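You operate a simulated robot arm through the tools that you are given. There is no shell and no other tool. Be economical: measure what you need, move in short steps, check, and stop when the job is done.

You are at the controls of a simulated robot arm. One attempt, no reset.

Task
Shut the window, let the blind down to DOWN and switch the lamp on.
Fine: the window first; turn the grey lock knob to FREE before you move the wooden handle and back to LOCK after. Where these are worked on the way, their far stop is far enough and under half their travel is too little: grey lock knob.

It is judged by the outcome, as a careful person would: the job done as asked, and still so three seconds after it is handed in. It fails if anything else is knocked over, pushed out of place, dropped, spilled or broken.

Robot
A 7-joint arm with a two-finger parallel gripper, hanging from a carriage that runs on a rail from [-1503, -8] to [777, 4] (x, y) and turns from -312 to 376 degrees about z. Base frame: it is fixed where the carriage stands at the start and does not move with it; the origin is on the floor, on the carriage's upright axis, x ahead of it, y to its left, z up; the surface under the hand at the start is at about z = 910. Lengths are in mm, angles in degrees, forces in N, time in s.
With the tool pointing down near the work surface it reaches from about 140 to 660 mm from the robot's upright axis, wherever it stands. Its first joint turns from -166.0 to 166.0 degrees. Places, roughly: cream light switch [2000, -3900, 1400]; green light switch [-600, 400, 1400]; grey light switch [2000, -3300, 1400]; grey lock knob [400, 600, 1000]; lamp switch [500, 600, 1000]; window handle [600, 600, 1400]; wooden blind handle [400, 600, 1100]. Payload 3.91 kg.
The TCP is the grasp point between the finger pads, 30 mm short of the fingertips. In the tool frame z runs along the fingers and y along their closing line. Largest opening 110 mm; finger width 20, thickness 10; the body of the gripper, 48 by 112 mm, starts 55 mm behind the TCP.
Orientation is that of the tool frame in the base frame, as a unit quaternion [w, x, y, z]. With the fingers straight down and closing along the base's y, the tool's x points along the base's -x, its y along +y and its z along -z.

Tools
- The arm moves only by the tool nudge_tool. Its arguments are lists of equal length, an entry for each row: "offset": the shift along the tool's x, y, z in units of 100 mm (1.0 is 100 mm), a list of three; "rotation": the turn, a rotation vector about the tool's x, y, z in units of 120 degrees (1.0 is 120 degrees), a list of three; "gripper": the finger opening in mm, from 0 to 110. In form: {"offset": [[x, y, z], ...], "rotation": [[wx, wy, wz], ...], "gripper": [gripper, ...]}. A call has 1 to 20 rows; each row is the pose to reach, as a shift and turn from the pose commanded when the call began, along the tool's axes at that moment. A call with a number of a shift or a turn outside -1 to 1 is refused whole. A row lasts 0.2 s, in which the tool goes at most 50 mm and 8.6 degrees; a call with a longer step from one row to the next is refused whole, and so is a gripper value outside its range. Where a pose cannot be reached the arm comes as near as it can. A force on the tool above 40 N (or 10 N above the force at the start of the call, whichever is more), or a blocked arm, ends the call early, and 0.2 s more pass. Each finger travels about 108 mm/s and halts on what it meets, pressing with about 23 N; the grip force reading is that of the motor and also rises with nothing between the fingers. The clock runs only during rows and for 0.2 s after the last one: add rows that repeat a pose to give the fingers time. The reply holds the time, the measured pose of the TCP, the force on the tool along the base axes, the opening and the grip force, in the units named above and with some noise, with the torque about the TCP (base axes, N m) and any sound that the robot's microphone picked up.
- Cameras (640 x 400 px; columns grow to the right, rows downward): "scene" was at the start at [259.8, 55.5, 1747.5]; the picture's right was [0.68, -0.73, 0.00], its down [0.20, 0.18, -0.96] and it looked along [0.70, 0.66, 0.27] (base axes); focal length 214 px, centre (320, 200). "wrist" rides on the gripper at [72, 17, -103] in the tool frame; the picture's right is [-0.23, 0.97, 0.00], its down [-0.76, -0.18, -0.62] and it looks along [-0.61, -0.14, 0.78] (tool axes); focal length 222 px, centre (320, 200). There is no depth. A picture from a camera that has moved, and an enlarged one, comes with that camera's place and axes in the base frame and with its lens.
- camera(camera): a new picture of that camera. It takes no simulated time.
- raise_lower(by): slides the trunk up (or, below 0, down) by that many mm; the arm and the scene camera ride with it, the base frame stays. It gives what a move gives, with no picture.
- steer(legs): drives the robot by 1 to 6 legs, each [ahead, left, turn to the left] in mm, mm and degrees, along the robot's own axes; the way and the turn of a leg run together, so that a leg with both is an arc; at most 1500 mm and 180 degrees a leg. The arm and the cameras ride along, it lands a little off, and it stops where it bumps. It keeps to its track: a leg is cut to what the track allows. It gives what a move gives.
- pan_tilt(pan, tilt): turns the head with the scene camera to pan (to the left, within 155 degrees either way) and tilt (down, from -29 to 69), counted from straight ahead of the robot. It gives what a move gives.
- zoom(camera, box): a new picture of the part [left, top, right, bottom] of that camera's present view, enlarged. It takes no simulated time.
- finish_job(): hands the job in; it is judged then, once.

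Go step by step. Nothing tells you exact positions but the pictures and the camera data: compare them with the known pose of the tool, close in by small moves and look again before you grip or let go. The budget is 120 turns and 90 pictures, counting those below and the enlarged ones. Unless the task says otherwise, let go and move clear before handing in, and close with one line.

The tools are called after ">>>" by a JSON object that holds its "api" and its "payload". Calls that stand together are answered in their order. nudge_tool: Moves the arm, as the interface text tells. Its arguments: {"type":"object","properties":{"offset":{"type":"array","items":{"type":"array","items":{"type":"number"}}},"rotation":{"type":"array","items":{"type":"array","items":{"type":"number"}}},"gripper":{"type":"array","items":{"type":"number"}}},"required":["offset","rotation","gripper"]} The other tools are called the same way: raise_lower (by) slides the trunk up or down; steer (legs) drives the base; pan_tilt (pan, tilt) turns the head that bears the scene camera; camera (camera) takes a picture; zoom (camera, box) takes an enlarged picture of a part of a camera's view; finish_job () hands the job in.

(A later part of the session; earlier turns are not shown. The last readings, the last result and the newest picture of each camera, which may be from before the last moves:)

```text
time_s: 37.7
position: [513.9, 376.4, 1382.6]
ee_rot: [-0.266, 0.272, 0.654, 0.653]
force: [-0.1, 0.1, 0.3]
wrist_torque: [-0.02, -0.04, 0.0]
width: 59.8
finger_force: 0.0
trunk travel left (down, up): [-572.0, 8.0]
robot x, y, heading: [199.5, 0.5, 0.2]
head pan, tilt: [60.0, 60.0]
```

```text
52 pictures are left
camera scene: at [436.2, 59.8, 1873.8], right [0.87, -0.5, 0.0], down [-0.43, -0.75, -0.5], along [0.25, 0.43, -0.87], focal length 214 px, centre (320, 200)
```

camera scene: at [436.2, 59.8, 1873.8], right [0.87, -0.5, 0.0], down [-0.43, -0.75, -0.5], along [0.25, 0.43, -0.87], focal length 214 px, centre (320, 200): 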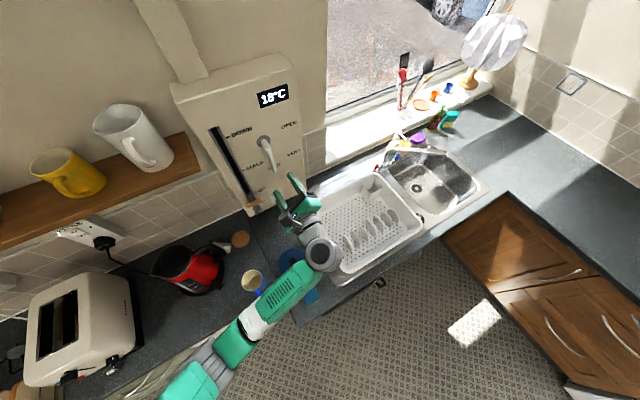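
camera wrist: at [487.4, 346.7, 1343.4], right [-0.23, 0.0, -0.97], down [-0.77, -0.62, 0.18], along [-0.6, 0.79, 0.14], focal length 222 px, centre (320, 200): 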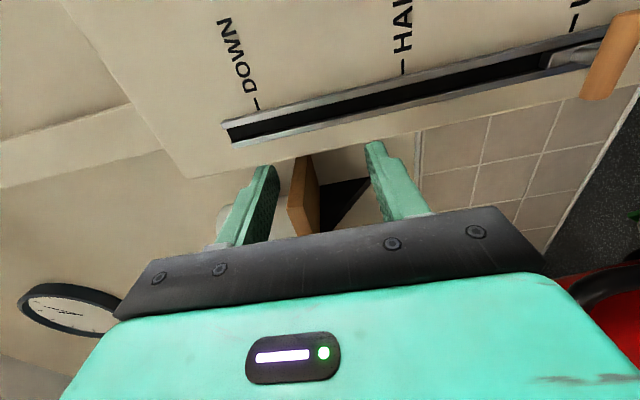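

The arm is back in its original elbow configuration, all in free air. Finishing the roll to fingers-vertical (camera on −x side) and shifting over to x≈414.

>>> {"api": "nudge_tool", "payload": {"offset": [[0.12, -0.12, 0.04], [0.24, -0.24, 0.08], [0.36, -0.36, 0.12], [0.48, -0.48, 0.16], [0.6, -0.6, 0.2], [0.7, -0.7, 0.24], [0.7, -0.7, 0.24]], "rotation": [[0, 0, -0.063], [0, 0, -0.126], [0, 0, -0.19], [0, 0, -0.25], [0, 0, -0.315], [0, 0, -0.375], [0, 0, -0.375]], "gripper": [60, 60, 60, 60, 60, 60, 60]}}

>>> {"api": "camera", "payload": {"camera": "scene"}}

```text
time_s: 39.3
position: [413.4, 402.0, 1382.1]
ee_rot: [0.004, 0.002, 0.709, 0.706]
force: [-0.3, 0.2, -0.7]
wrist_torque: [0.0, 0.01, 0.0]
width: 59.8
finger_force: 0.1
trunk travel left (down, up): [-572.0, 8.0]
robot x, y, heading: [199.5, 2.6, -0.0]
head pan, tilt: [60.0, 60.0]
```

```text
51 pictures are left
camera scene: at [436.2, 59.7, 1873.8], right [0.87, -0.5, 0.0], down [-0.43, -0.75, -0.5], along [0.25, 0.43, -0.87], focal length 214 px, centre (320, 200)
```

scene: 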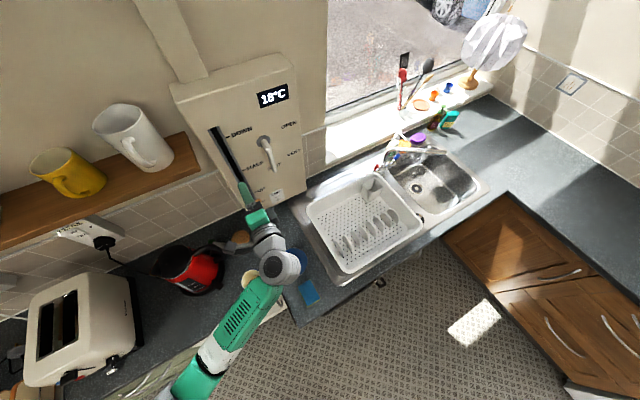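

Arm is clear of everything. Lowering with the trunk to bring the hand to the handle's height.

>>> {"api": "raise_lower", "payload": {"by": -261}}

>>> {"api": "camera", "payload": {"camera": "wrist"}}

>>> {"api": "camera", "payload": {"camera": "scene"}}

```text
time_s: 42.0
position: [414.5, 402.7, 1121.5]
ee_rot: [0.003, 0.003, 0.709, 0.705]
force: [-0.8, 0.1, -1.0]
wrist_torque: [-0.03, -0.02, 0.01]
width: 60.2
finger_force: 0.0
trunk travel left (down, up): [-311.0, 269.0]
robot x, y, heading: [204.6, 0.9, -0.1]
head pan, tilt: [60.0, 60.0]
```

```text
50 pictures are left
camera wrist: at [341.8, 298.7, 1138.7], right [0.23, 0.0, 0.97], down [0.76, -0.63, -0.17], along [0.61, 0.78, -0.14], focal length 222 px, centre (320, 200)
```

wrist: 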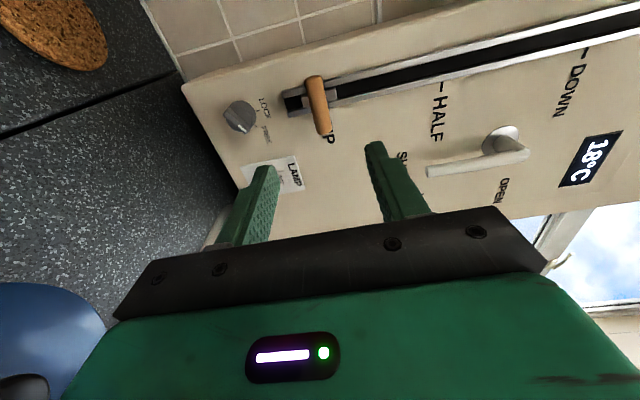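

```text
49 pictures are left
camera scene: at [436.2, 59.7, 1612.8], right [0.87, -0.5, 0.0], down [-0.43, -0.75, -0.5], along [0.25, 0.43, -0.87], focal length 214 px, centre (320, 200)
```

scene: 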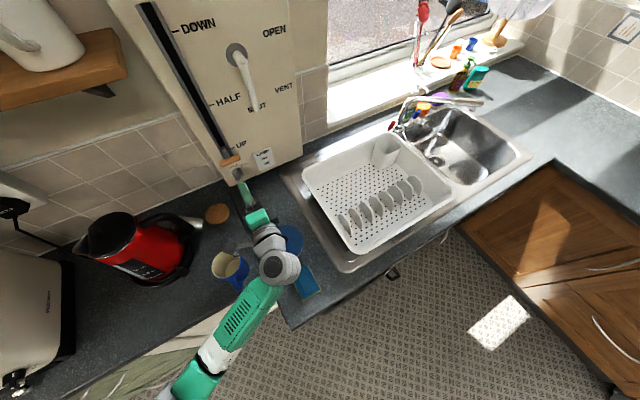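

Handle at z≈1119, straight ahead between the open fingers. Advancing in two steps.

>>> {"api": "nudge_tool", "payload": {"offset": [[0, 0, 0.35], [0, -0.01, 0.7], [0, -0.01, 1.0], [0, -0.01, 1.0]], "rotation": [[0, 0, 0], [0, 0, 0], [0, 0, 0], [0, 0, 0]], "gripper": [60, 60, 60, 60]}}

>>> {"api": "camera", "payload": {"camera": "wrist"}}

```text
time_s: 43.0
position: [413.9, 503.2, 1119.5]
ee_rot: [0.002, 0.003, 0.709, 0.705]
force: [0.6, 0.2, -0.2]
wrist_torque: [-0.02, -0.01, 0.06]
width: 60.0
finger_force: 0.1
trunk travel left (down, up): [-311.0, 269.0]
robot x, y, heading: [198.8, 0.7, 0.1]
head pan, tilt: [60.0, 60.0]
```

```text
48 pictures are left
camera wrist: at [341.8, 399.8, 1136.8], right [0.23, 0.0, 0.97], down [0.76, -0.63, -0.17], along [0.61, 0.78, -0.14], focal length 222 px, centre (320, 200)
```

wrist: 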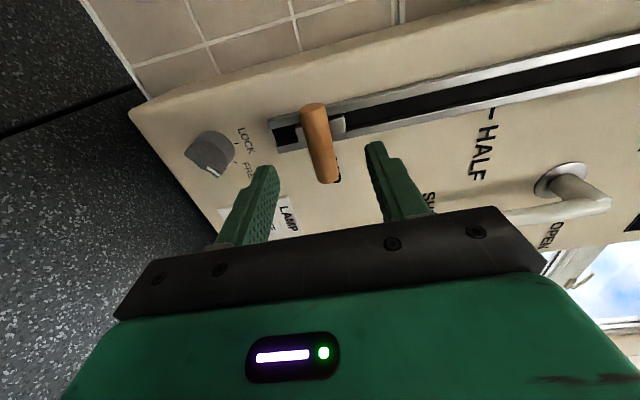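

Bar is centred between the fingers. Advance 43 mm and close on it.

>>> {"api": "nudge_tool", "payload": {"offset": [[0, 0, 0.2], [0, 0, 0.43], [0, 0, 0.43], [0, 0, 0.43], [0, 0, 0.43], [0, 0, 0.43]], "rotation": [[0, 0, 0], [0, 0, 0], [0, 0, 0], [0, 0, 0], [0, 0, 0], [0, 0, 0]], "gripper": [60, 60, 60, 30, 0, 0]}}

>>> {"api": "camera", "payload": {"camera": "wrist"}}

```text
time_s: 44.4
position: [414.6, 546.0, 1120.2]
ee_rot: [0.003, 0.003, 0.709, 0.706]
force: [0.0, 0.2, 3.6]
wrist_torque: [0.0, 0.78, -0.18]
width: 17.6
finger_force: 45.3
trunk travel left (down, up): [-311.0, 269.0]
robot x, y, heading: [204.5, -0.5, 0.0]
head pan, tilt: [60.0, 60.0]
```

```text
47 pictures are left
camera wrist: at [342.2, 442.1, 1137.1], right [0.23, 0.0, 0.97], down [0.76, -0.63, -0.18], along [0.61, 0.78, -0.14], focal length 222 px, centre (320, 200)
```

wrist: 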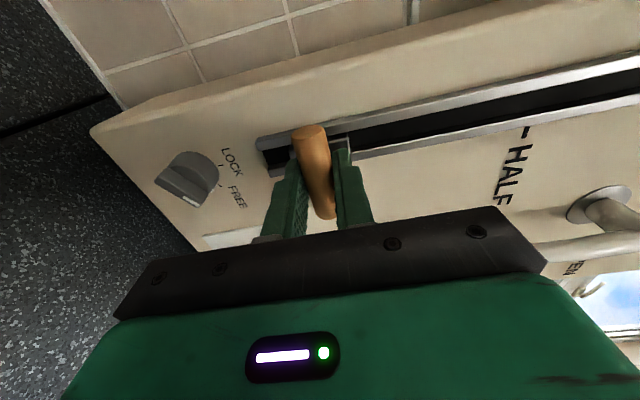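

Firmly gripped. First a small lift with the arm to check it slides freely.

>>> {"api": "nudge_tool", "payload": {"offset": [[0, 0.1, 0], [0, 0.2, 0], [0, 0.3, 0], [0, 0.4, 0], [0, 0.5, 0], [0, 0.5, 0]], "rotation": [[0, 0, 0], [0, 0, 0], [0, 0, 0], [0, 0, 0], [0, 0, 0], [0, 0, 0]], "gripper": [0, 0, 0, 0, 0, 0]}}

>>> {"api": "camera", "payload": {"camera": "wrist"}}

```text
time_s: 45.8
position: [415.7, 544.7, 1169.9]
ee_rot: [0.002, 0.002, 0.709, 0.705]
force: [-2.8, -1.8, 0.3]
wrist_torque: [0.06, 0.77, 0.08]
width: 17.7
finger_force: 45.2
trunk travel left (down, up): [-311.0, 269.0]
robot x, y, heading: [201.2, 1.1, 0.0]
head pan, tilt: [60.0, 60.0]
```

```text
46 pictures are left
camera wrist: at [342.2, 442.0, 1187.2], right [0.23, 0.0, 0.97], down [0.76, -0.63, -0.17], along [0.61, 0.78, -0.14], focal length 222 px, centre (320, 200)
```

wrist: 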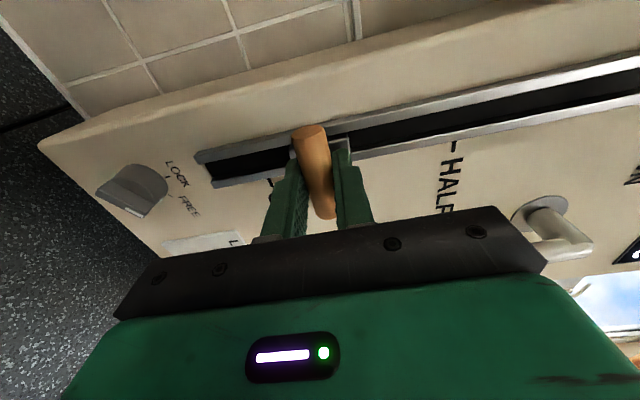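

It slides freely. Shelf corner is ~[335, 530, 1408], well clear of the hand's path. Lifting with the trunk.

>>> {"api": "raise_lower", "payload": {"by": 120}}

>>> {"api": "camera", "payload": {"camera": "wrist"}}

```text
time_s: 47.3
position: [413.7, 545.8, 1289.8]
ee_rot: [0.002, 0.002, 0.709, 0.705]
force: [-4.1, -1.9, -0.6]
wrist_torque: [-0.03, 0.76, -0.05]
width: 17.8
finger_force: 45.3
trunk travel left (down, up): [-431.0, 149.0]
robot x, y, heading: [201.2, 1.2, 0.2]
head pan, tilt: [60.0, 60.0]
```

```text
45 pictures are left
camera wrist: at [342.4, 442.0, 1307.0], right [0.23, 0.0, 0.97], down [0.76, -0.63, -0.17], along [0.61, 0.78, -0.15], focal length 222 px, centre (320, 200)
```

wrist: 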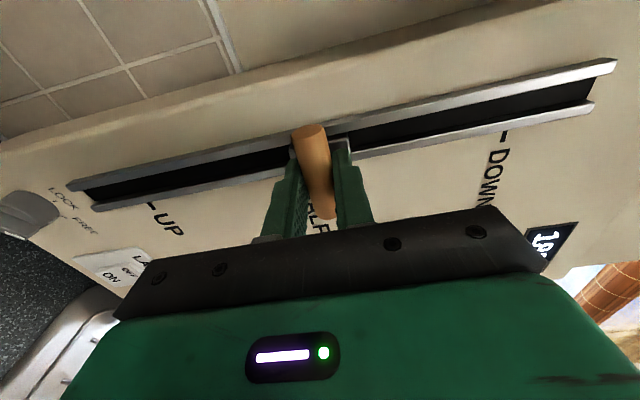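

Scale is consistent: DOWN tick at z≈1424. Raising another 115, then finishing with the arm.

>>> {"api": "raise_lower", "payload": {"by": 115}}

>>> {"api": "camera", "payload": {"camera": "wrist"}}

>>> {"api": "camera", "payload": {"camera": "scene"}}

```text
time_s: 48.8
position: [415.5, 544.5, 1405.0]
ee_rot: [0.001, 0.002, 0.709, 0.705]
force: [-3.3, -2.6, -0.1]
wrist_torque: [0.03, 0.79, -0.05]
width: 17.9
finger_force: 44.7
trunk travel left (down, up): [-546.0, 34.0]
robot x, y, heading: [204.2, 3.6, 0.1]
head pan, tilt: [60.0, 60.0]
```

```text
44 pictures are left
camera wrist: at [342.5, 442.0, 1422.0], right [0.23, 0.0, 0.97], down [0.76, -0.63, -0.17], along [0.61, 0.78, -0.15], focal length 222 px, centre (320, 200)
```

wrist: 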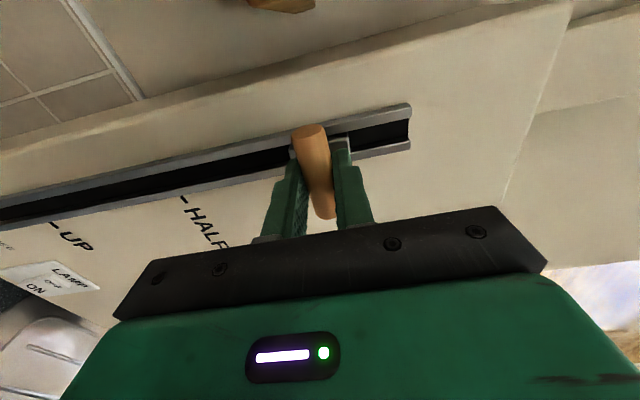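

```text
43 pictures are left
camera scene: at [436.1, 59.6, 1847.6], right [0.87, -0.5, 0.0], down [-0.43, -0.75, -0.5], along [0.25, 0.43, -0.87], focal length 214 px, centre (320, 200)
```

scene: 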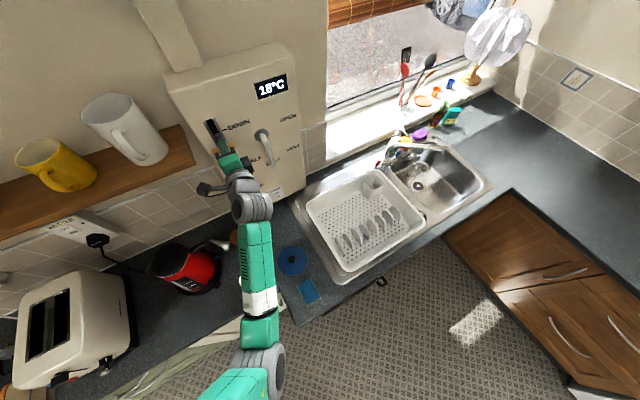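

The blind is coming down. Last ~20 mm with the arm (force guarded).

>>> {"api": "nudge_tool", "payload": {"offset": [[0, 0.07, 0], [0, 0.14, 0], [0, 0.19, 0], [0, 0.21, 0], [0, 0.21, 0]], "rotation": [[0, 0, 0], [0, 0, 0], [0, 0, 0], [0, 0, 0], [0, 0, 0]], "gripper": [0, 0, 0, 0, 0]}}

>>> {"api": "zoom", "payload": {"camera": "scene", "box": [170, 60, 330, 180]}}

```text
time_s: 50.0
position: [415.0, 545.5, 1425.4]
ee_rot: [0.002, 0.003, 0.71, 0.705]
force: [-2.1, -4.9, -3.9]
wrist_torque: [-0.07, 0.84, -0.27]
width: 17.8
finger_force: 44.3
trunk travel left (down, up): [-546.0, 34.0]
robot x, y, heading: [198.3, 3.5, 0.1]
head pan, tilt: [60.0, 60.0]
```

```text
3.33 times, centred on (250, 120) of scene
camera zoom: at [436.1, 59.4, 1847.6], right [0.87, -0.5, 0.0], down [-0.43, -0.75, -0.5], along [0.25, 0.43, -0.87], focal length 715 px, centre (553, 467)
```

zoom: 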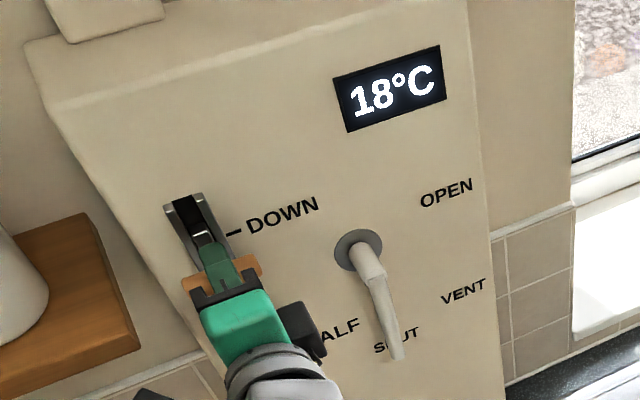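

The slider matches the DOWN tick as it did UP. One gentle push to feel for the stop.

>>> {"api": "nudge_tool", "payload": {"offset": [[0, 0.03, 0], [0, 0.05, 0], [0, 0.05, 0]], "rotation": [[0, 0, 0], [0, 0, 0], [0, 0, 0]], "gripper": [0, 0, 0]}}

```text
time_s: 50.8
position: [415.3, 546.0, 1424.6]
ee_rot: [0.002, 0.002, 0.714, 0.701]
force: [-1.7, -5.4, -10.3]
wrist_torque: [-0.13, -0.82, -0.09]
width: 17.6
finger_force: 45.0
trunk travel left (down, up): [-546.0, 34.0]
robot x, y, heading: [200.4, 2.8, 0.1]
head pan, tilt: [60.0, 60.0]
stopped in row 3: the force on the tool passed its limit at 42 N (the readings are from after the stop); the commanded pose is now the measured one
```

The handle is at its stop at DOWN. Releasing and backing straight out.

>>> {"api": "nudge_tool", "payload": {"offset": [[0, 0, 0], [0, 0, 0], [0, 0, 0], [0, 0, -0.3], [0, 0, -0.6], [0, 0, -0.9], [0, 0, -0.9]], "rotation": [[0, 0, 0], [0, 0, 0], [0, 0, 0], [0, 0, 0], [0, 0, 0], [0, 0, 0], [0, 0, 0]], "gripper": [30, 60, 60, 60, 60, 60, 60]}}

>>> {"api": "camera", "payload": {"camera": "wrist"}}

>>> {"api": "camera", "payload": {"camera": "scene"}}

```text
time_s: 52.4
position: [414.2, 457.1, 1428.0]
ee_rot: [0.002, 0.002, 0.711, 0.703]
force: [0.2, -0.2, 0.9]
wrist_torque: [0.0, 0.04, -0.01]
width: 60.0
finger_force: 0.0
trunk travel left (down, up): [-546.0, 34.0]
robot x, y, heading: [202.4, 1.4, -0.0]
head pan, tilt: [60.0, 60.0]
```

```text
41 pictures are left
camera wrist: at [342.1, 352.5, 1446.2], right [0.23, 0.01, 0.97], down [0.76, -0.63, -0.17], along [0.61, 0.78, -0.15], focal length 222 px, centre (320, 200)
```

wrist: 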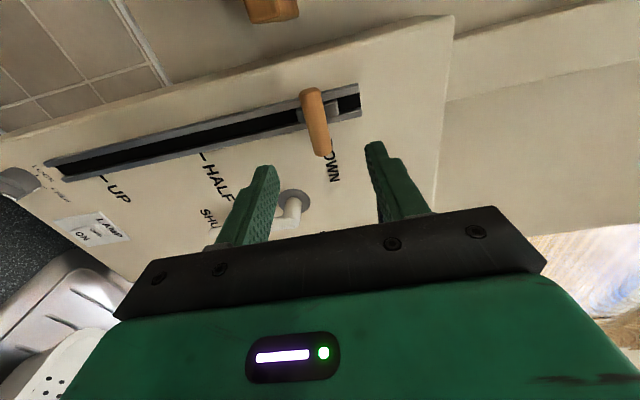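

```text
40 pictures are left
camera scene: at [436.3, 59.7, 1847.8], right [0.87, -0.5, 0.0], down [-0.43, -0.75, -0.5], along [0.25, 0.43, -0.87], focal length 214 px, centre (320, 200)
```

scene: 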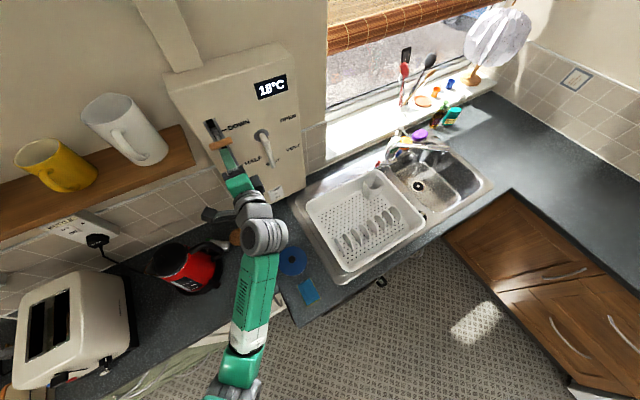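

The handle stays at DOWN and the blind has come down. Now back to the knob: I'll roll to 0° while lowering in free space, staying well short of the roll that caused the swing.

>>> {"api": "nudge_tool", "payload": {"offset": [[0, -0.09, -0.05], [0, -0.18, -0.1], [0, -0.27, -0.15], [0, -0.36, -0.2], [0, -0.45, -0.25], [0, -0.54, -0.3], [0, -0.63, -0.35], [0, -0.72, -0.4], [0, -0.81, -0.45], [0, -0.9, -0.5], [0, -1.0, -0.52], [0, -1.0, -0.52]], "rotation": [[0, 0, 0.068], [0, 0, 0.136], [0, 0, 0.204], [0, 0, 0.272], [0, 0, 0.34], [0, 0, 0.408], [0, 0, 0.476], [0, 0, 0.544], [0, 0, 0.612], [0, 0, 0.68], [0, 0, 0.75], [0, 0, 0.75]], "gripper": [60, 60, 60, 60, 60, 60, 60, 60, 60, 60, 60, 60]}}

>>> {"api": "camera", "payload": {"camera": "scene"}}

```text
time_s: 55.0
position: [415.5, 403.4, 1328.4]
ee_rot: [-0.496, 0.505, 0.501, 0.499]
force: [-0.6, 0.0, 0.4]
wrist_torque: [-0.01, 0.04, 0.04]
width: 60.1
finger_force: 0.1
trunk travel left (down, up): [-546.0, 34.0]
robot x, y, heading: [200.6, 0.2, -0.2]
head pan, tilt: [60.0, 60.0]
```

```text
39 pictures are left
camera scene: at [436.3, 59.7, 1847.8], right [0.87, -0.5, 0.0], down [-0.43, -0.75, -0.5], along [0.25, 0.43, -0.87], focal length 214 px, centre (320, 200)
```

scene: 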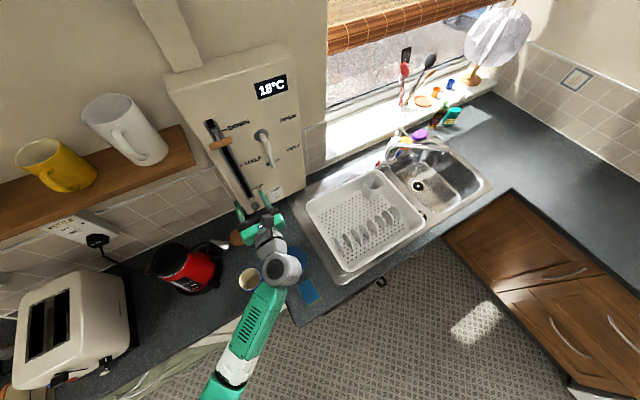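

Good. Now another 97 mm down with a 40° roll.

>>> {"api": "nudge_tool", "payload": {"offset": [[-0.2, 0, 0], [-0.4, 0, 0], [-0.6, 0, 0], [-0.8, 0, 0], [-0.97, 0, 0], [-0.97, 0, 0]], "rotation": [[0, 0, 0.067], [0, 0, 0.133], [0, 0, 0.2], [0, 0, 0.267], [0, 0, 0.333], [0, 0, 0.333]], "gripper": [60, 60, 60, 60, 60, 60]}}

>>> {"api": "camera", "payload": {"camera": "scene"}}

```text
time_s: 56.4
position: [415.4, 402.4, 1232.0]
ee_rot: [-0.636, 0.646, 0.298, 0.299]
force: [0.0, -0.6, -0.4]
wrist_torque: [0.01, 0.02, 0.0]
width: 59.8
finger_force: 0.1
trunk travel left (down, up): [-546.0, 34.0]
robot x, y, heading: [201.3, -1.1, 0.2]
head pan, tilt: [60.0, 60.0]
```

```text
38 pictures are left
camera scene: at [436.3, 59.7, 1847.8], right [0.87, -0.5, 0.0], down [-0.43, -0.75, -0.5], along [0.25, 0.43, -0.87], focal length 214 px, centre (320, 200)
```

scene: 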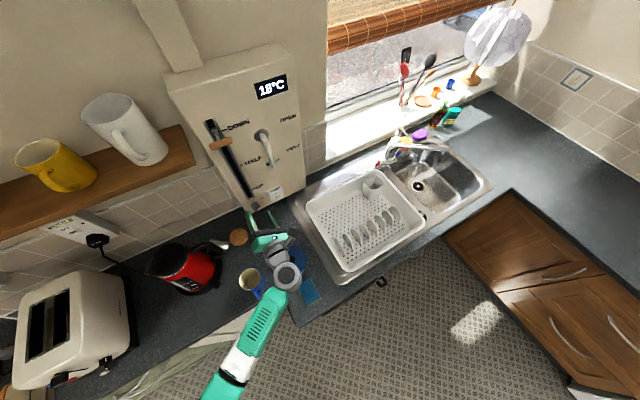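

Normal elbow configuration kept. Lower the trunk to knob height (z≈1018).

>>> {"api": "raise_lower", "payload": {"by": -213}}

>>> {"api": "camera", "payload": {"camera": "wrist"}}

>>> {"api": "zoom", "payload": {"camera": "scene", "box": [100, 120, 340, 300]}}

```text
time_s: 58.6
position: [416.2, 400.7, 1020.0]
ee_rot: [-0.636, 0.645, 0.3, 0.299]
force: [0.3, -0.4, -0.2]
wrist_torque: [0.03, -0.01, 0.01]
width: 60.0
finger_force: 0.0
trunk travel left (down, up): [-333.0, 247.0]
robot x, y, heading: [199.1, 1.1, 0.1]
head pan, tilt: [60.0, 60.0]
```

```text
37 pictures are left
camera wrist: at [474.4, 297.9, 1065.3], right [0.6, -0.01, -0.8], down [-0.63, -0.63, -0.46], along [-0.49, 0.78, -0.38], focal length 222 px, centre (320, 200)
```

wrist: 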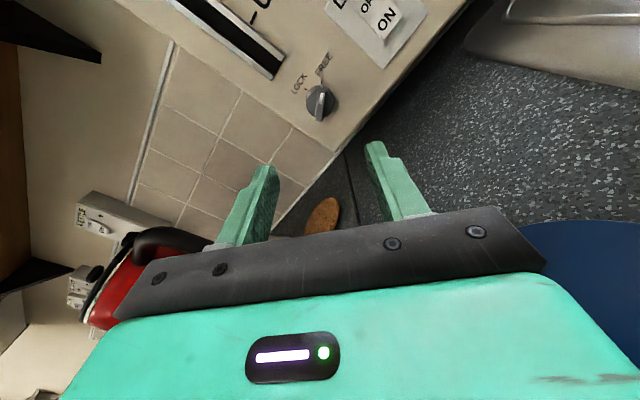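

```text
2.22 times, centred on (220, 210) of scene
camera zoom: at [436.3, 59.7, 1634.8], right [0.87, -0.5, 0.0], down [-0.43, -0.75, -0.5], along [0.25, 0.43, -0.87], focal length 477 px, centre (542, 178)
```

zoom: 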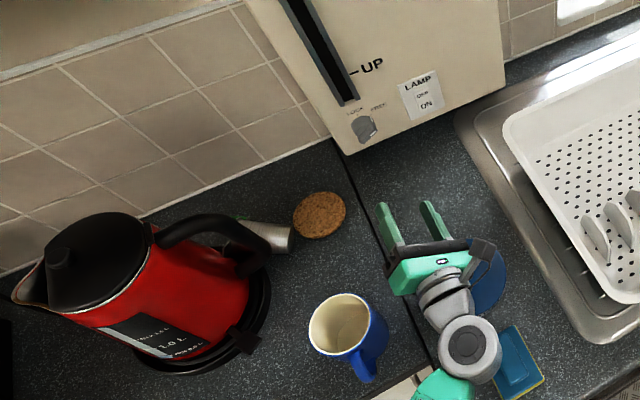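

Lined up as at release. Approaching the knob in two steps.

>>> {"api": "nudge_tool", "payload": {"offset": [[0, 0, 0.3], [0, 0, 0.6], [0, 0, 0.9], [0, 0, 1.0], [0, 0, 1.0]], "rotation": [[0, 0, 0], [0, 0, 0], [0, 0, 0], [0, 0, 0], [0, 0, 0]], "gripper": [50, 50, 50, 50, 50]}}

>>> {"api": "camera", "payload": {"camera": "wrist"}}

```text
time_s: 59.8
position: [415.6, 501.2, 1018.4]
ee_rot: [-0.636, 0.645, 0.3, 0.3]
force: [0.8, -0.3, -0.3]
wrist_torque: [0.04, -0.03, 0.0]
width: 50.0
finger_force: 0.0
trunk travel left (down, up): [-333.0, 247.0]
robot x, y, heading: [200.8, -0.2, 0.1]
head pan, tilt: [60.0, 60.0]
```

```text
35 pictures are left
camera wrist: at [475.2, 398.7, 1064.0], right [0.6, -0.01, -0.8], down [-0.63, -0.63, -0.46], along [-0.49, 0.78, -0.38], focal length 222 px, centre (320, 200)
```

wrist: 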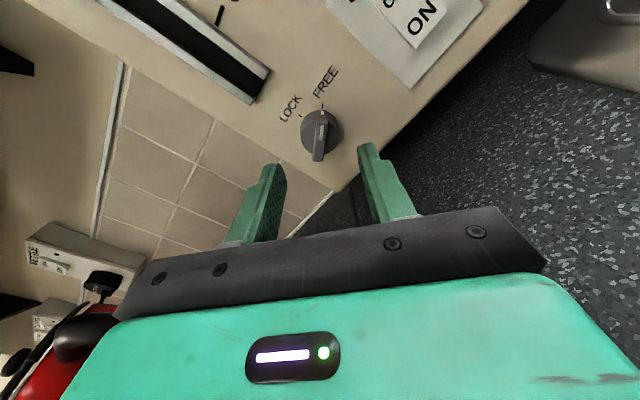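

Knob centred between the fingers. Advance 49 mm and close.

>>> {"api": "nudge_tool", "payload": {"offset": [[0, 0, 0.25], [0, 0, 0.49], [0, 0, 0.49], [0, 0, 0.49], [0, 0, 0.49], [0, 0, 0.49]], "rotation": [[0, 0, 0], [0, 0, 0], [0, 0, 0], [0, 0, 0], [0, 0, 0], [0, 0, 0]], "gripper": [50, 50, 50, 25, 0, 0]}}

>>> {"api": "zoom", "payload": {"camera": "wrist", "box": [220, 60, 420, 200]}}

```text
time_s: 61.2
position: [414.9, 550.6, 1018.2]
ee_rot: [-0.636, 0.645, 0.299, 0.299]
force: [-2.5, -0.1, 3.7]
wrist_torque: [0.32, 0.01, 0.53]
width: 9.5
finger_force: 44.8
trunk travel left (down, up): [-333.0, 247.0]
robot x, y, heading: [204.3, -2.2, -0.3]
head pan, tilt: [60.0, 60.0]
```

```text
2.86 times, centred on (320, 130) of wrist
camera zoom: at [474.7, 447.5, 1063.6], right [0.6, -0.01, -0.8], down [-0.63, -0.63, -0.46], along [-0.49, 0.78, -0.38], focal length 635 px, centre (320, 400)
```

zoom: 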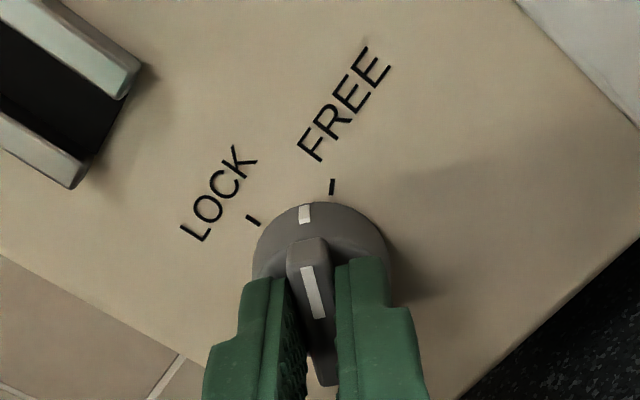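

Gripped; the knob has already followed partway. Turning counter-clockwise to LOCK.

>>> {"api": "nudge_tool", "payload": {"offset": [[0, 0, 0], [0, 0, 0], [0, 0, 0], [0, 0, 0], [0, 0, 0], [0, 0, 0], [0, 0, 0], [0, 0, 0]], "rotation": [[0, 0, -0.06], [0, 0, -0.12], [0, 0, -0.18], [0, 0, -0.24], [0, 0, -0.3], [0, 0, -0.34], [0, 0, -0.365], [0, 0, -0.365]], "gripper": [0, 0, 0, 0, 0, 0, 0, 0]}}

>>> {"api": "zoom", "payload": {"camera": "wrist", "box": [220, 60, 420, 200]}}

```text
time_s: 63.0
position: [412.9, 550.4, 1018.2]
ee_rot: [-0.479, 0.487, 0.518, 0.515]
force: [-14.8, -7.7, 21.5]
wrist_torque: [0.65, 1.0, 0.65]
width: 10.3
finger_force: 45.5
trunk travel left (down, up): [-333.0, 247.0]
robot x, y, heading: [201.0, 5.4, 0.0]
head pan, tilt: [60.0, 60.0]
```

```text
2.86 times, centred on (320, 130) of wrist
camera zoom: at [425.4, 448.1, 1092.6], right [0.99, -0.01, -0.16], down [-0.13, -0.63, -0.76], along [-0.1, 0.78, -0.62], focal length 635 px, centre (320, 400)
```

zoom: 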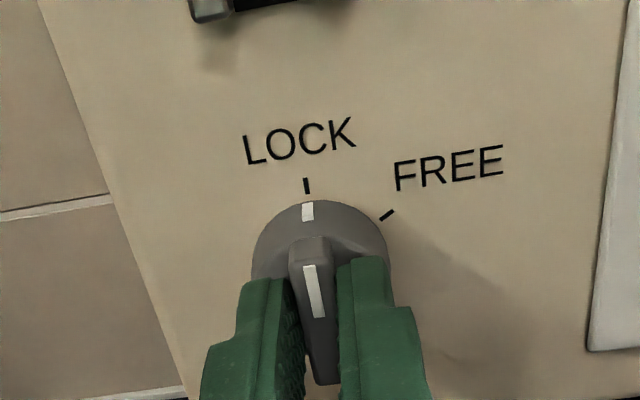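

The mark is right at LOCK. Rolling back a hair to relieve the torque, then release and back out.

>>> {"api": "nudge_tool", "payload": {"offset": [[0, 0, 0], [0, 0, 0], [0, 0, 0], [0, 0, 0], [0, 0, -0.3], [0, 0, -0.6], [0, 0, -0.9], [0, 0, -0.9]], "rotation": [[0, 0, 0], [0, 0, 0], [0, 0, 0], [0, 0, 0], [0, 0, 0], [0, 0, 0], [0, 0, 0], [0, 0, 0]], "gripper": [20, 35, 50, 50, 50, 50, 50, 50]}}

>>> {"api": "zoom", "payload": {"camera": "wrist", "box": [250, 20, 510, 180]}}

```text
time_s: 64.8
position: [415.7, 459.7, 1018.5]
ee_rot: [-0.478, 0.487, 0.518, 0.515]
force: [1.0, 0.3, 0.0]
wrist_torque: [0.02, 0.0, -0.01]
width: 50.2
finger_force: 0.0
trunk travel left (down, up): [-333.0, 247.0]
robot x, y, heading: [199.7, -0.2, -0.1]
head pan, tilt: [60.0, 60.0]
```

```text
2.46 times, centred on (380, 100) of wrist
camera zoom: at [427.3, 356.7, 1093.3], right [0.99, -0.01, -0.16], down [-0.13, -0.63, -0.76], along [-0.1, 0.77, -0.63], focal length 547 px, centre (172, 446)
```

zoom: 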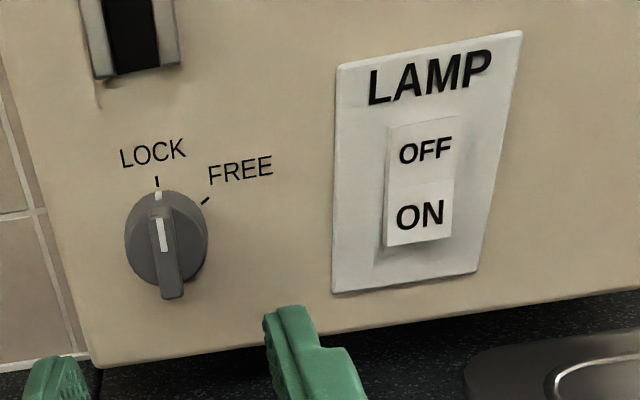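

LOCK confirmed. The lamp rocker is at about [521, 598], its ON half at z≈1005. I'll close the fingers and line up in front of it.

>>> {"api": "nudge_tool", "payload": {"offset": [[0, 0.25, 0], [0, 0.5, 0], [-0.03, 0.75, 0], [-0.05, 0.97, 0.1], [-0.06, 0.98, 0.3], [-0.06, 0.98, 0.4], [-0.06, 0.98, 0.4]], "rotation": [[0, 0, 0], [0, 0, 0.015], [0, 0, 0.031], [0, 0, 0.031], [0, 0, 0.031], [0, 0, 0.031], [0, 0, 0.031]], "gripper": [30, 10, 0, 0, 0, 0, 0]}}

>>> {"api": "camera", "payload": {"camera": "wrist"}}

>>> {"api": "camera", "payload": {"camera": "scene"}}

```text
time_s: 66.4
position: [513.8, 498.5, 1018.1]
ee_rot: [-0.495, 0.504, 0.502, 0.499]
force: [0.3, 0.0, -0.8]
wrist_torque: [0.0, 0.03, 0.01]
width: 0.0
finger_force: 22.6
trunk travel left (down, up): [-333.0, 247.0]
robot x, y, heading: [199.6, 0.7, -0.2]
head pan, tilt: [60.0, 60.0]
```

```text
31 pictures are left
camera wrist: at [530.6, 396.7, 1092.2], right [0.97, -0.01, -0.22], down [-0.18, -0.63, -0.75], along [-0.14, 0.78, -0.62], focal length 222 px, centre (320, 200)
```

wrist: 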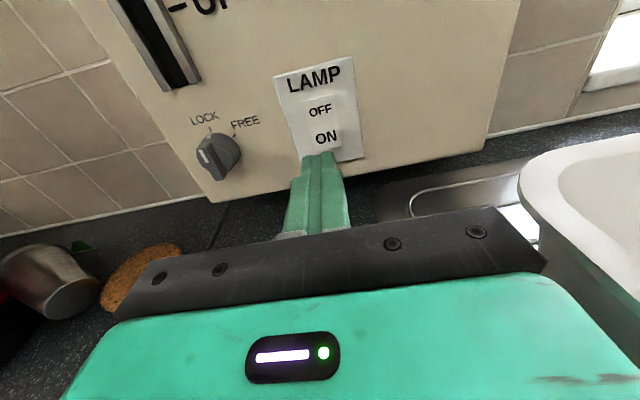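

```text
30 pictures are left
camera scene: at [436.3, 59.8, 1634.8], right [0.87, -0.5, 0.0], down [-0.43, -0.75, -0.5], along [0.25, 0.43, -0.87], focal length 214 px, centre (320, 200)
```

scene: 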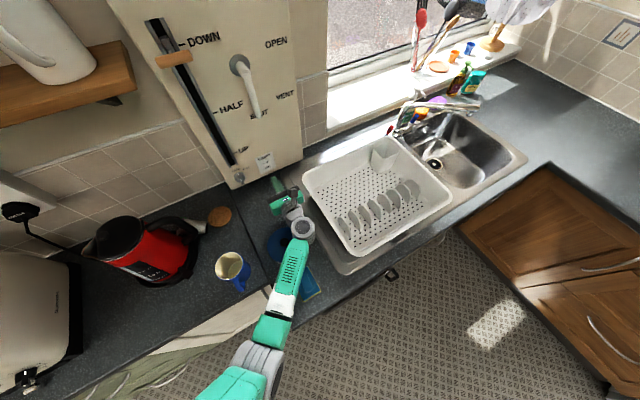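

Rocker ON half at [517, ~598, 1005]. Move in line, then press gently in small steps.

>>> {"api": "nudge_tool", "payload": {"offset": [[-0.06, 0.03, 0.2], [-0.11, 0.03, 0.4], [-0.12, 0.03, 0.56], [-0.12, 0.03, 0.6], [-0.12, 0.03, 0.64], [-0.12, 0.03, 0.67], [-0.12, 0.03, 0.7], [-0.12, 0.03, 0.73], [-0.12, 0.03, 0.76]], "rotation": [[0, 0, 0], [0, 0, 0], [0, 0, 0], [0, 0, 0], [0, 0, 0], [0, 0, 0], [0, 0, 0], [0, 0, 0], [0, 0, 0]], "gripper": [0, 0, 0, 0, 0, 0, 0, 0, 0]}}

>>> {"api": "zoom", "payload": {"camera": "wrist", "box": [240, 20, 440, 180]}}

>>> {"api": "camera", "payload": {"camera": "scene"}}

```text
time_s: 68.1
position: [518.3, 562.4, 1002.4]
ee_rot: [-0.494, 0.507, 0.501, 0.498]
force: [-8.2, -31.1, 4.9]
wrist_torque: [0.48, 0.12, 0.34]
width: 0.0
finger_force: 23.0
trunk travel left (down, up): [-333.0, 247.0]
robot x, y, heading: [200.0, 0.1, -0.2]
head pan, tilt: [60.0, 60.0]
heard: click
stopped in row 8: the force on the tool passed its limit at 54 N (the readings are from after the stop); the commanded pose is now the measured one
```

```text
2.50 times, centred on (340, 100) of wrist
camera zoom: at [534.9, 459.2, 1077.2], right [0.97, -0.01, -0.23], down [-0.18, -0.63, -0.75], along [-0.14, 0.77, -0.62], focal length 555 px, centre (270, 450)
```

zoom: 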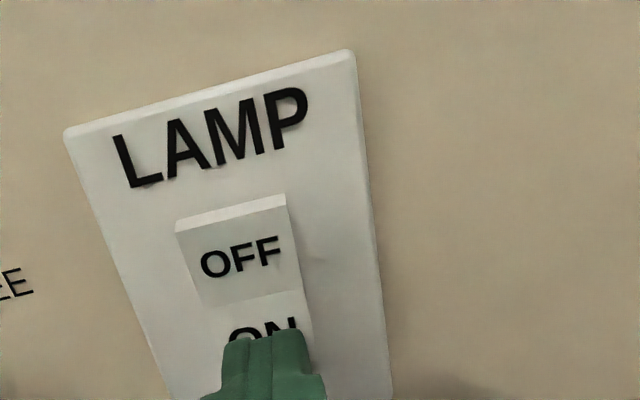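

```text
28 pictures are left
camera scene: at [435.6, 56.9, 1634.3], right [0.87, -0.5, 0.0], down [-0.43, -0.75, -0.5], along [0.25, 0.43, -0.87], focal length 214 px, centre (320, 200)
```

scene: 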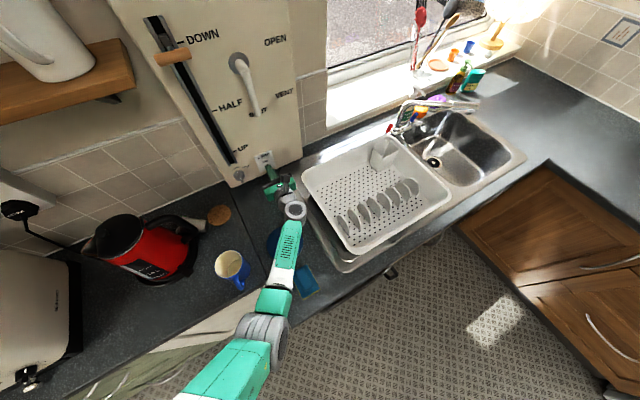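

A click was heard and the lamp is glowing. Backing straight out.

>>> {"api": "nudge_tool", "payload": {"offset": [[0, 0, -0.15], [0, 0, -0.4], [0.05, -0.1, -0.7], [0.2, -0.3, -0.9], [0.4, -0.5, -1.0], [0.6, -0.7, -1.0], [0.6, -0.7, -1.0]], "rotation": [[0, 0, 0], [0, 0, 0], [0, 0, 0], [0, 0, 0], [0, 0, 0], [0, 0, 0], [0, 0, 0]], "gripper": [0, 0, 0, 0, 0, 0, 0]}}

>>> {"api": "camera", "payload": {"camera": "scene"}}

>>> {"api": "camera", "payload": {"camera": "wrist"}}

```text
time_s: 69.7
position: [447.8, 470.1, 1067.7]
ee_rot: [-0.495, 0.505, 0.501, 0.5]
force: [-0.2, 0.3, 0.6]
wrist_torque: [-0.02, 0.02, -0.01]
width: 0.0
finger_force: 23.0
trunk travel left (down, up): [-333.0, 247.0]
robot x, y, heading: [200.6, 1.9, -0.3]
head pan, tilt: [60.0, 60.0]
```

```text
27 pictures are left
camera scene: at [436.2, 59.5, 1634.7], right [0.87, -0.5, 0.0], down [-0.43, -0.75, -0.5], along [0.25, 0.43, -0.87], focal length 214 px, centre (320, 200)
```

scene: 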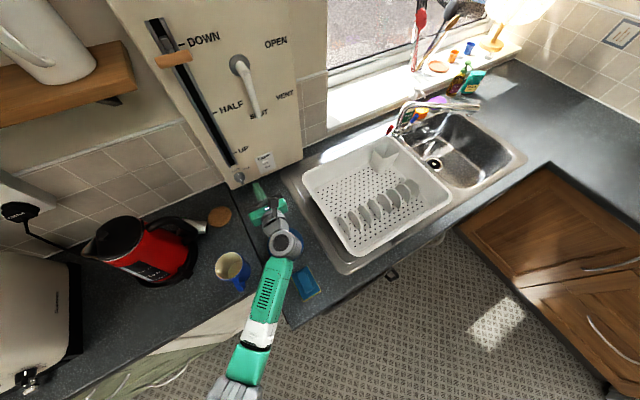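

```text
26 pictures are left
camera wrist: at [464.4, 366.1, 1141.3], right [0.97, -0.01, -0.23], down [-0.18, -0.63, -0.75], along [-0.13, 0.78, -0.62], focal length 222 px, centre (320, 200)
```

wrist: 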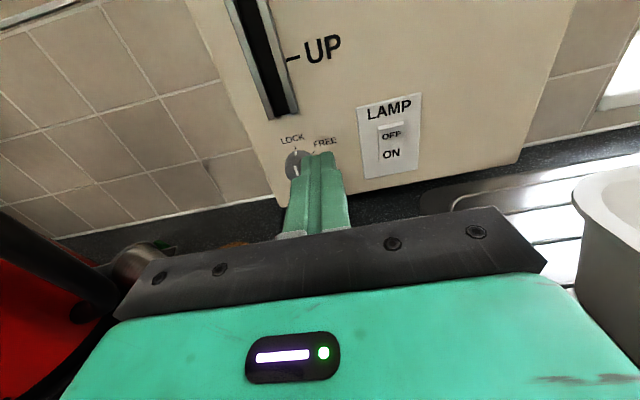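

All three controls are set and the lamp is on; the rack hasn't moved. Now I want to put the tipped metal cup back on its coaster — a closer look first.

>>> {"api": "zoom", "payload": {"camera": "scene", "box": [140, 180, 260, 270]}}

>>> {"api": "zoom", "payload": {"camera": "wrist", "box": [0, 180, 280, 340]}}

```text
4.44 times, centred on (200, 225) of scene
camera zoom: at [436.2, 59.5, 1634.7], right [0.87, -0.5, 0.0], down [-0.43, -0.75, -0.5], along [0.25, 0.43, -0.87], focal length 953 px, centre (853, 89)
```

zoom: 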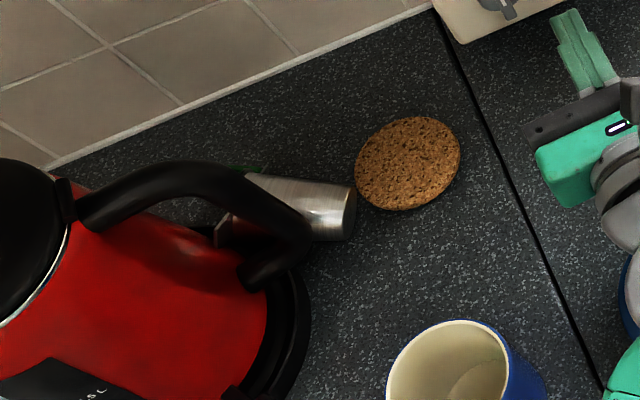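

```text
2.29 times, centred on (140, 260) of wrist
camera zoom: at [464.4, 366.1, 1141.3], right [0.97, -0.01, -0.23], down [-0.18, -0.63, -0.75], along [-0.13, 0.78, -0.62], focal length 508 px, centre (731, 63)
```

zoom: 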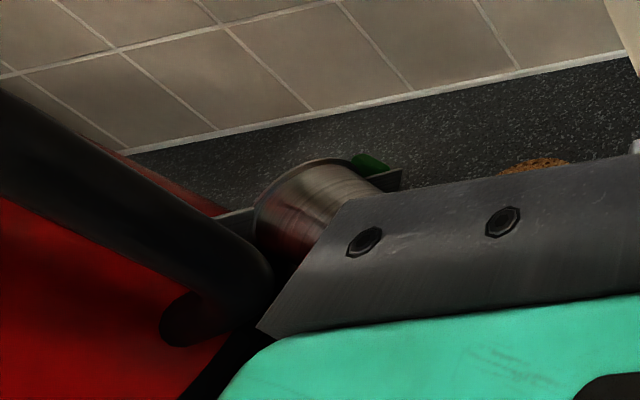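

The cup lies with its base toward +x at about [226, 516, 930], its rim tucked beside the kettle handle. I'll try to restore it: first draw it clear by its base end with a near-horizontal, yawed hand. Reorienting in free air.

>>> {"api": "nudge_tool", "payload": {"offset": [[0.2, -0.1, -0.13], [0.4, -0.25, -0.26], [0.6, -0.4, -0.4], [0.8, -0.5, -0.5], [0.9, -0.65, -0.65], [0.95, -0.8, -0.8], [1.0, -0.9, -0.9], [1.0, -0.9, -0.9]], "rotation": [[0.063, 0, 0], [0.126, 0, 0], [0.19, 0, 0], [0.253, 0, 0], [0.316, 0, 0], [0.38, 0, 0], [0.442, 0, 0], [0.442, 0, 0]], "gripper": [0, 20, 40, 60, 80, 90, 90, 90]}}

>>> {"api": "camera", "payload": {"camera": "scene"}}

>>> {"api": "camera", "payload": {"camera": "wrist"}}

```text
time_s: 71.5
position: [359.4, 382.1, 1167.4]
ee_rot: [-0.669, 0.228, 0.672, 0.221]
force: [0.0, 0.0, -0.2]
wrist_torque: [0.02, -0.03, 0.0]
width: 89.9
finger_force: 0.1
trunk travel left (down, up): [-333.0, 247.0]
robot x, y, heading: [200.3, 3.7, 0.1]
head pan, tilt: [60.0, 60.0]
```

```text
23 pictures are left
camera scene: at [436.3, 59.6, 1634.8], right [0.87, -0.5, 0.0], down [-0.43, -0.75, -0.5], along [0.25, 0.43, -0.87], focal length 214 px, centre (320, 200)
```

scene: 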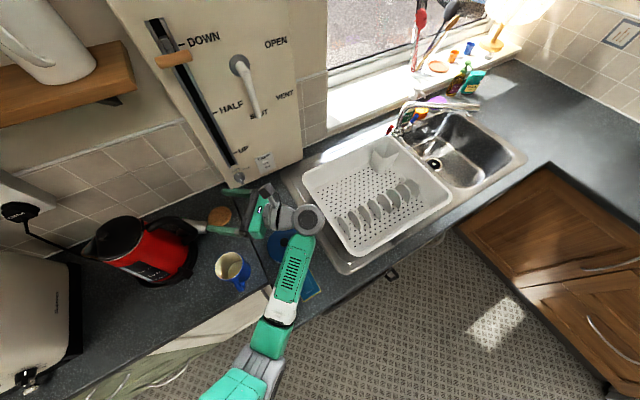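

```text
22 pictures are left
camera wrist: at [450.4, 332.5, 1241.2], right [0.59, 0.77, -0.23], down [0.39, -0.53, -0.76], along [-0.71, 0.35, -0.61], focal length 222 px, centre (320, 200)
```

wrist: 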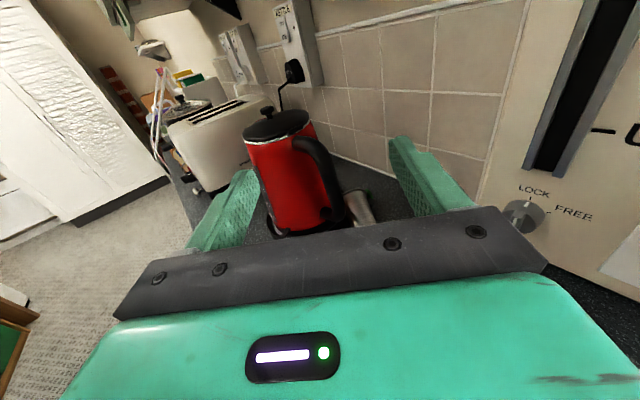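

The arm stayed in a good configuration. Enlarging the cup from this side.

>>> {"api": "zoom", "payload": {"camera": "wrist", "box": [240, 90, 420, 240]}}

```text
2.67 times, centred on (330, 165) of wrist
camera zoom: at [450.4, 332.5, 1241.2], right [0.59, 0.77, -0.23], down [0.39, -0.53, -0.76], along [-0.71, 0.35, -0.61], focal length 592 px, centre (293, 293)
```

zoom: 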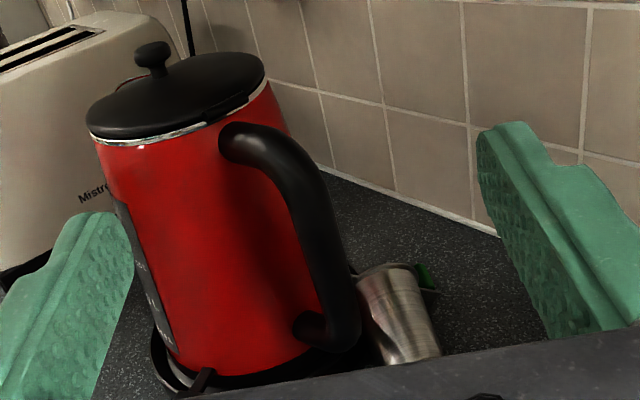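

The cup's base end is about [220, 520, 935] with axis ≈(−0.83, 0.55). I'll pitch down 15° and descend to a point short of it.

>>> {"api": "nudge_tool", "payload": {"offset": [[-0.25, 0.07, 0.1], [-0.5, 0.14, 0.2], [-0.75, 0.2, 0.3], [-1.0, 0.25, 0.4], [-1.0, 0.25, 0.6], [-1.0, 0.25, 0.6]], "rotation": [[0, -0.031, 0], [0, -0.062, 0], [0, -0.093, 0], [0, -0.125, 0], [0, -0.125, 0], [0, -0.125, 0]], "gripper": [80, 70, 62, 62, 62, 62]}}

>>> {"api": "camera", "payload": {"camera": "wrist"}}

```text
time_s: 72.9
position: [325.3, 436.7, 1067.2]
ee_rot: [-0.574, 0.258, 0.753, 0.191]
force: [-0.7, -0.3, 0.1]
wrist_torque: [-0.01, -0.02, 0.04]
width: 61.8
finger_force: 0.0
trunk travel left (down, up): [-333.0, 247.0]
robot x, y, heading: [204.0, 3.8, -0.0]
head pan, tilt: [60.0, 60.0]
```

```text
20 pictures are left
camera wrist: at [400.4, 401.4, 1164.3], right [0.64, 0.73, -0.23], down [0.53, -0.63, -0.57], along [-0.56, 0.24, -0.79], focal length 222 px, centre (320, 200)
```

wrist: 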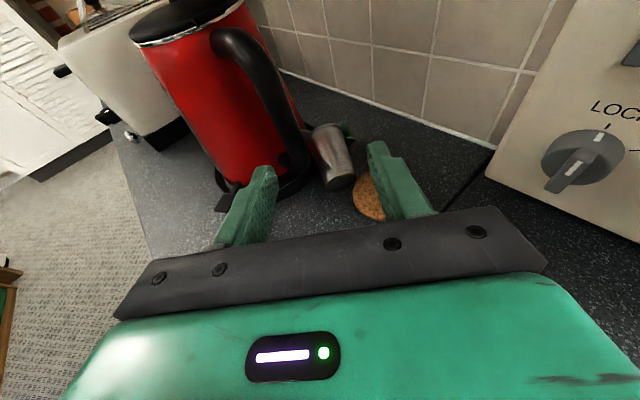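

Refined base end ≈[228, 515]. Descending to the pre-grasp point 80 mm short of it.

>>> {"api": "nudge_tool", "payload": {"offset": [[-0.3, 0.02, 0.2], [-0.6, 0.04, 0.4], [-0.85, 0.07, 0.55], [-0.94, 0.07, 0.64], [-0.94, 0.07, 0.64]], "rotation": [[0, 0, 0], [0, 0, 0], [0, 0, 0], [0, 0, 0], [0, 0, 0]], "gripper": [62, 62, 62, 62, 62]}}

>>> {"api": "camera", "payload": {"camera": "wrist"}}

>>> {"api": "camera", "payload": {"camera": "scene"}}

```text
time_s: 74.1
position: [299.6, 463.5, 958.5]
ee_rot: [-0.575, 0.257, 0.753, 0.192]
force: [-0.9, -0.9, 0.8]
wrist_torque: [-0.01, 0.0, -0.03]
width: 62.3
finger_force: 0.1
trunk travel left (down, up): [-333.0, 247.0]
robot x, y, heading: [200.4, 1.3, -0.1]
head pan, tilt: [60.0, 60.0]
```

```text
19 pictures are left
camera wrist: at [374.6, 428.2, 1056.4], right [0.64, 0.74, -0.23], down [0.53, -0.63, -0.57], along [-0.56, 0.24, -0.79], focal length 222 px, centre (320, 200)
```

wrist: 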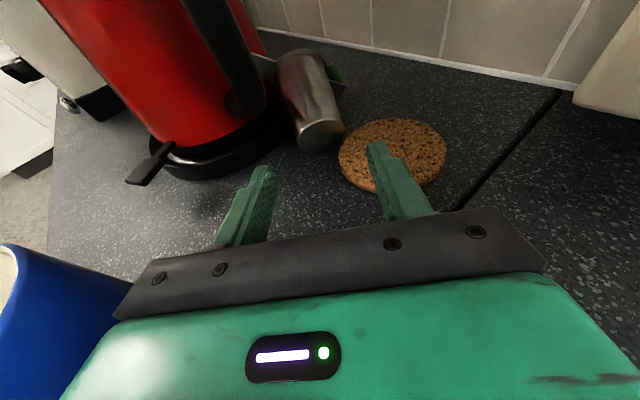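

```text
18 pictures are left
camera scene: at [436.3, 59.6, 1634.8], right [0.87, -0.5, 0.0], down [-0.43, -0.75, -0.5], along [0.25, 0.43, -0.87], focal length 214 px, centre (320, 200)
```

scene: 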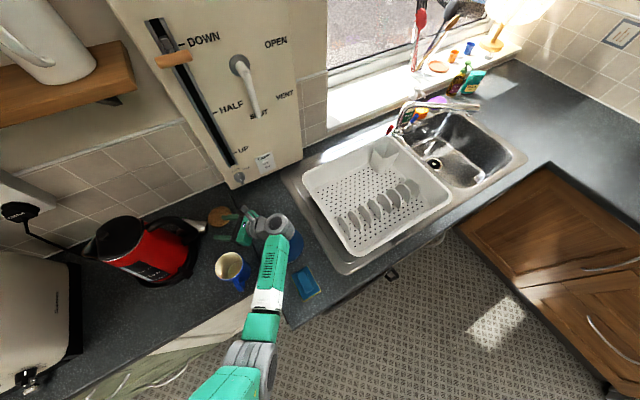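

Clear view: base end ≈[237, 515, 931], 43 mm across. Advancing 72 mm along the tool to straddle it, then looking before closing.

>>> {"api": "nudge_tool", "payload": {"offset": [[0.01, 0.03, 0.2], [0.01, 0.03, 0.4], [0.01, 0.03, 0.58], [0, 0.03, 0.7], [0, 0.03, 0.7]], "rotation": [[0, 0, 0], [0, 0, 0], [0, 0, 0], [0, 0, 0], [0, 0, 0]], "gripper": [62, 62, 62, 62, 62]}}

>>> {"api": "camera", "payload": {"camera": "wrist"}}

```text
time_s: 75.3
position: [246.9, 506.6, 941.8]
ee_rot: [-0.575, 0.257, 0.753, 0.191]
force: [-0.4, 0.0, 0.4]
wrist_torque: [-0.01, -0.04, -0.01]
width: 62.0
finger_force: 0.0
trunk travel left (down, up): [-333.0, 247.0]
robot x, y, heading: [202.0, 1.6, 0.0]
head pan, tilt: [60.0, 60.0]
```

```text
17 pictures are left
camera wrist: at [322.5, 471.7, 1038.1], right [0.64, 0.73, -0.23], down [0.53, -0.63, -0.57], along [-0.56, 0.24, -0.79], focal length 222 px, centre (320, 200)
```

wrist: 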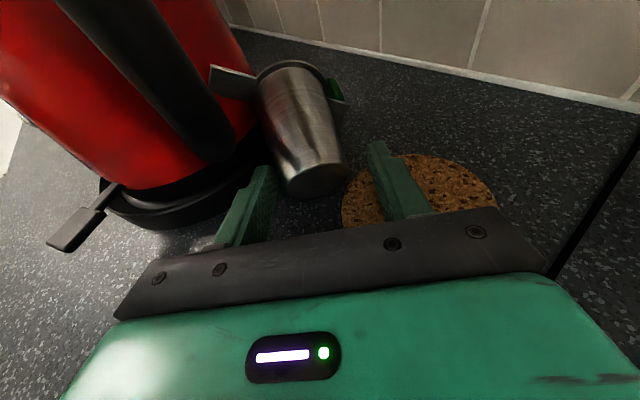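

Base is between the tips with ~13 mm overlap. A further 8 mm, then close gently.

>>> {"api": "nudge_tool", "payload": {"offset": [[0, 0, 0.08], [0, 0, 0.08], [0, 0, 0.08], [0, 0, 0.08], [0, 0, 0.08]], "rotation": [[0, 0, 0], [0, 0, 0], [0, 0, 0], [0, 0, 0], [0, 0, 0]], "gripper": [62, 50, 42, 34, 30]}}

>>> {"api": "camera", "payload": {"camera": "wrist"}}

```text
time_s: 76.5
position: [241.7, 512.5, 939.4]
ee_rot: [-0.574, 0.257, 0.754, 0.19]
force: [-0.2, 0.7, -0.1]
wrist_torque: [-0.04, -0.03, 0.02]
width: 44.6
finger_force: 23.1
trunk travel left (down, up): [-333.0, 247.0]
robot x, y, heading: [200.3, 0.9, 0.1]
head pan, tilt: [60.0, 60.0]
```

```text
16 pictures are left
camera wrist: at [316.7, 476.1, 1036.0], right [0.64, 0.74, -0.23], down [0.53, -0.63, -0.57], along [-0.56, 0.24, -0.79], focal length 222 px, centre (320, 200)
```

wrist: 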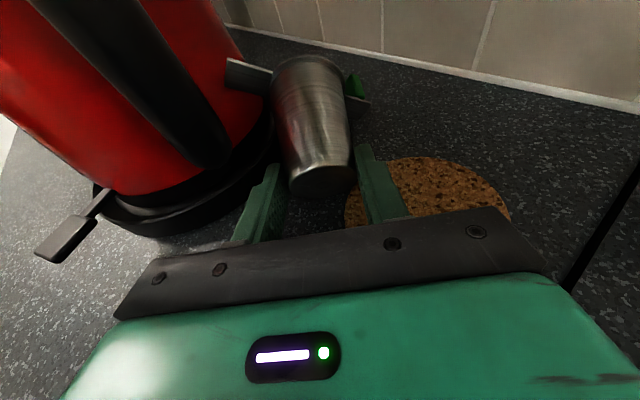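

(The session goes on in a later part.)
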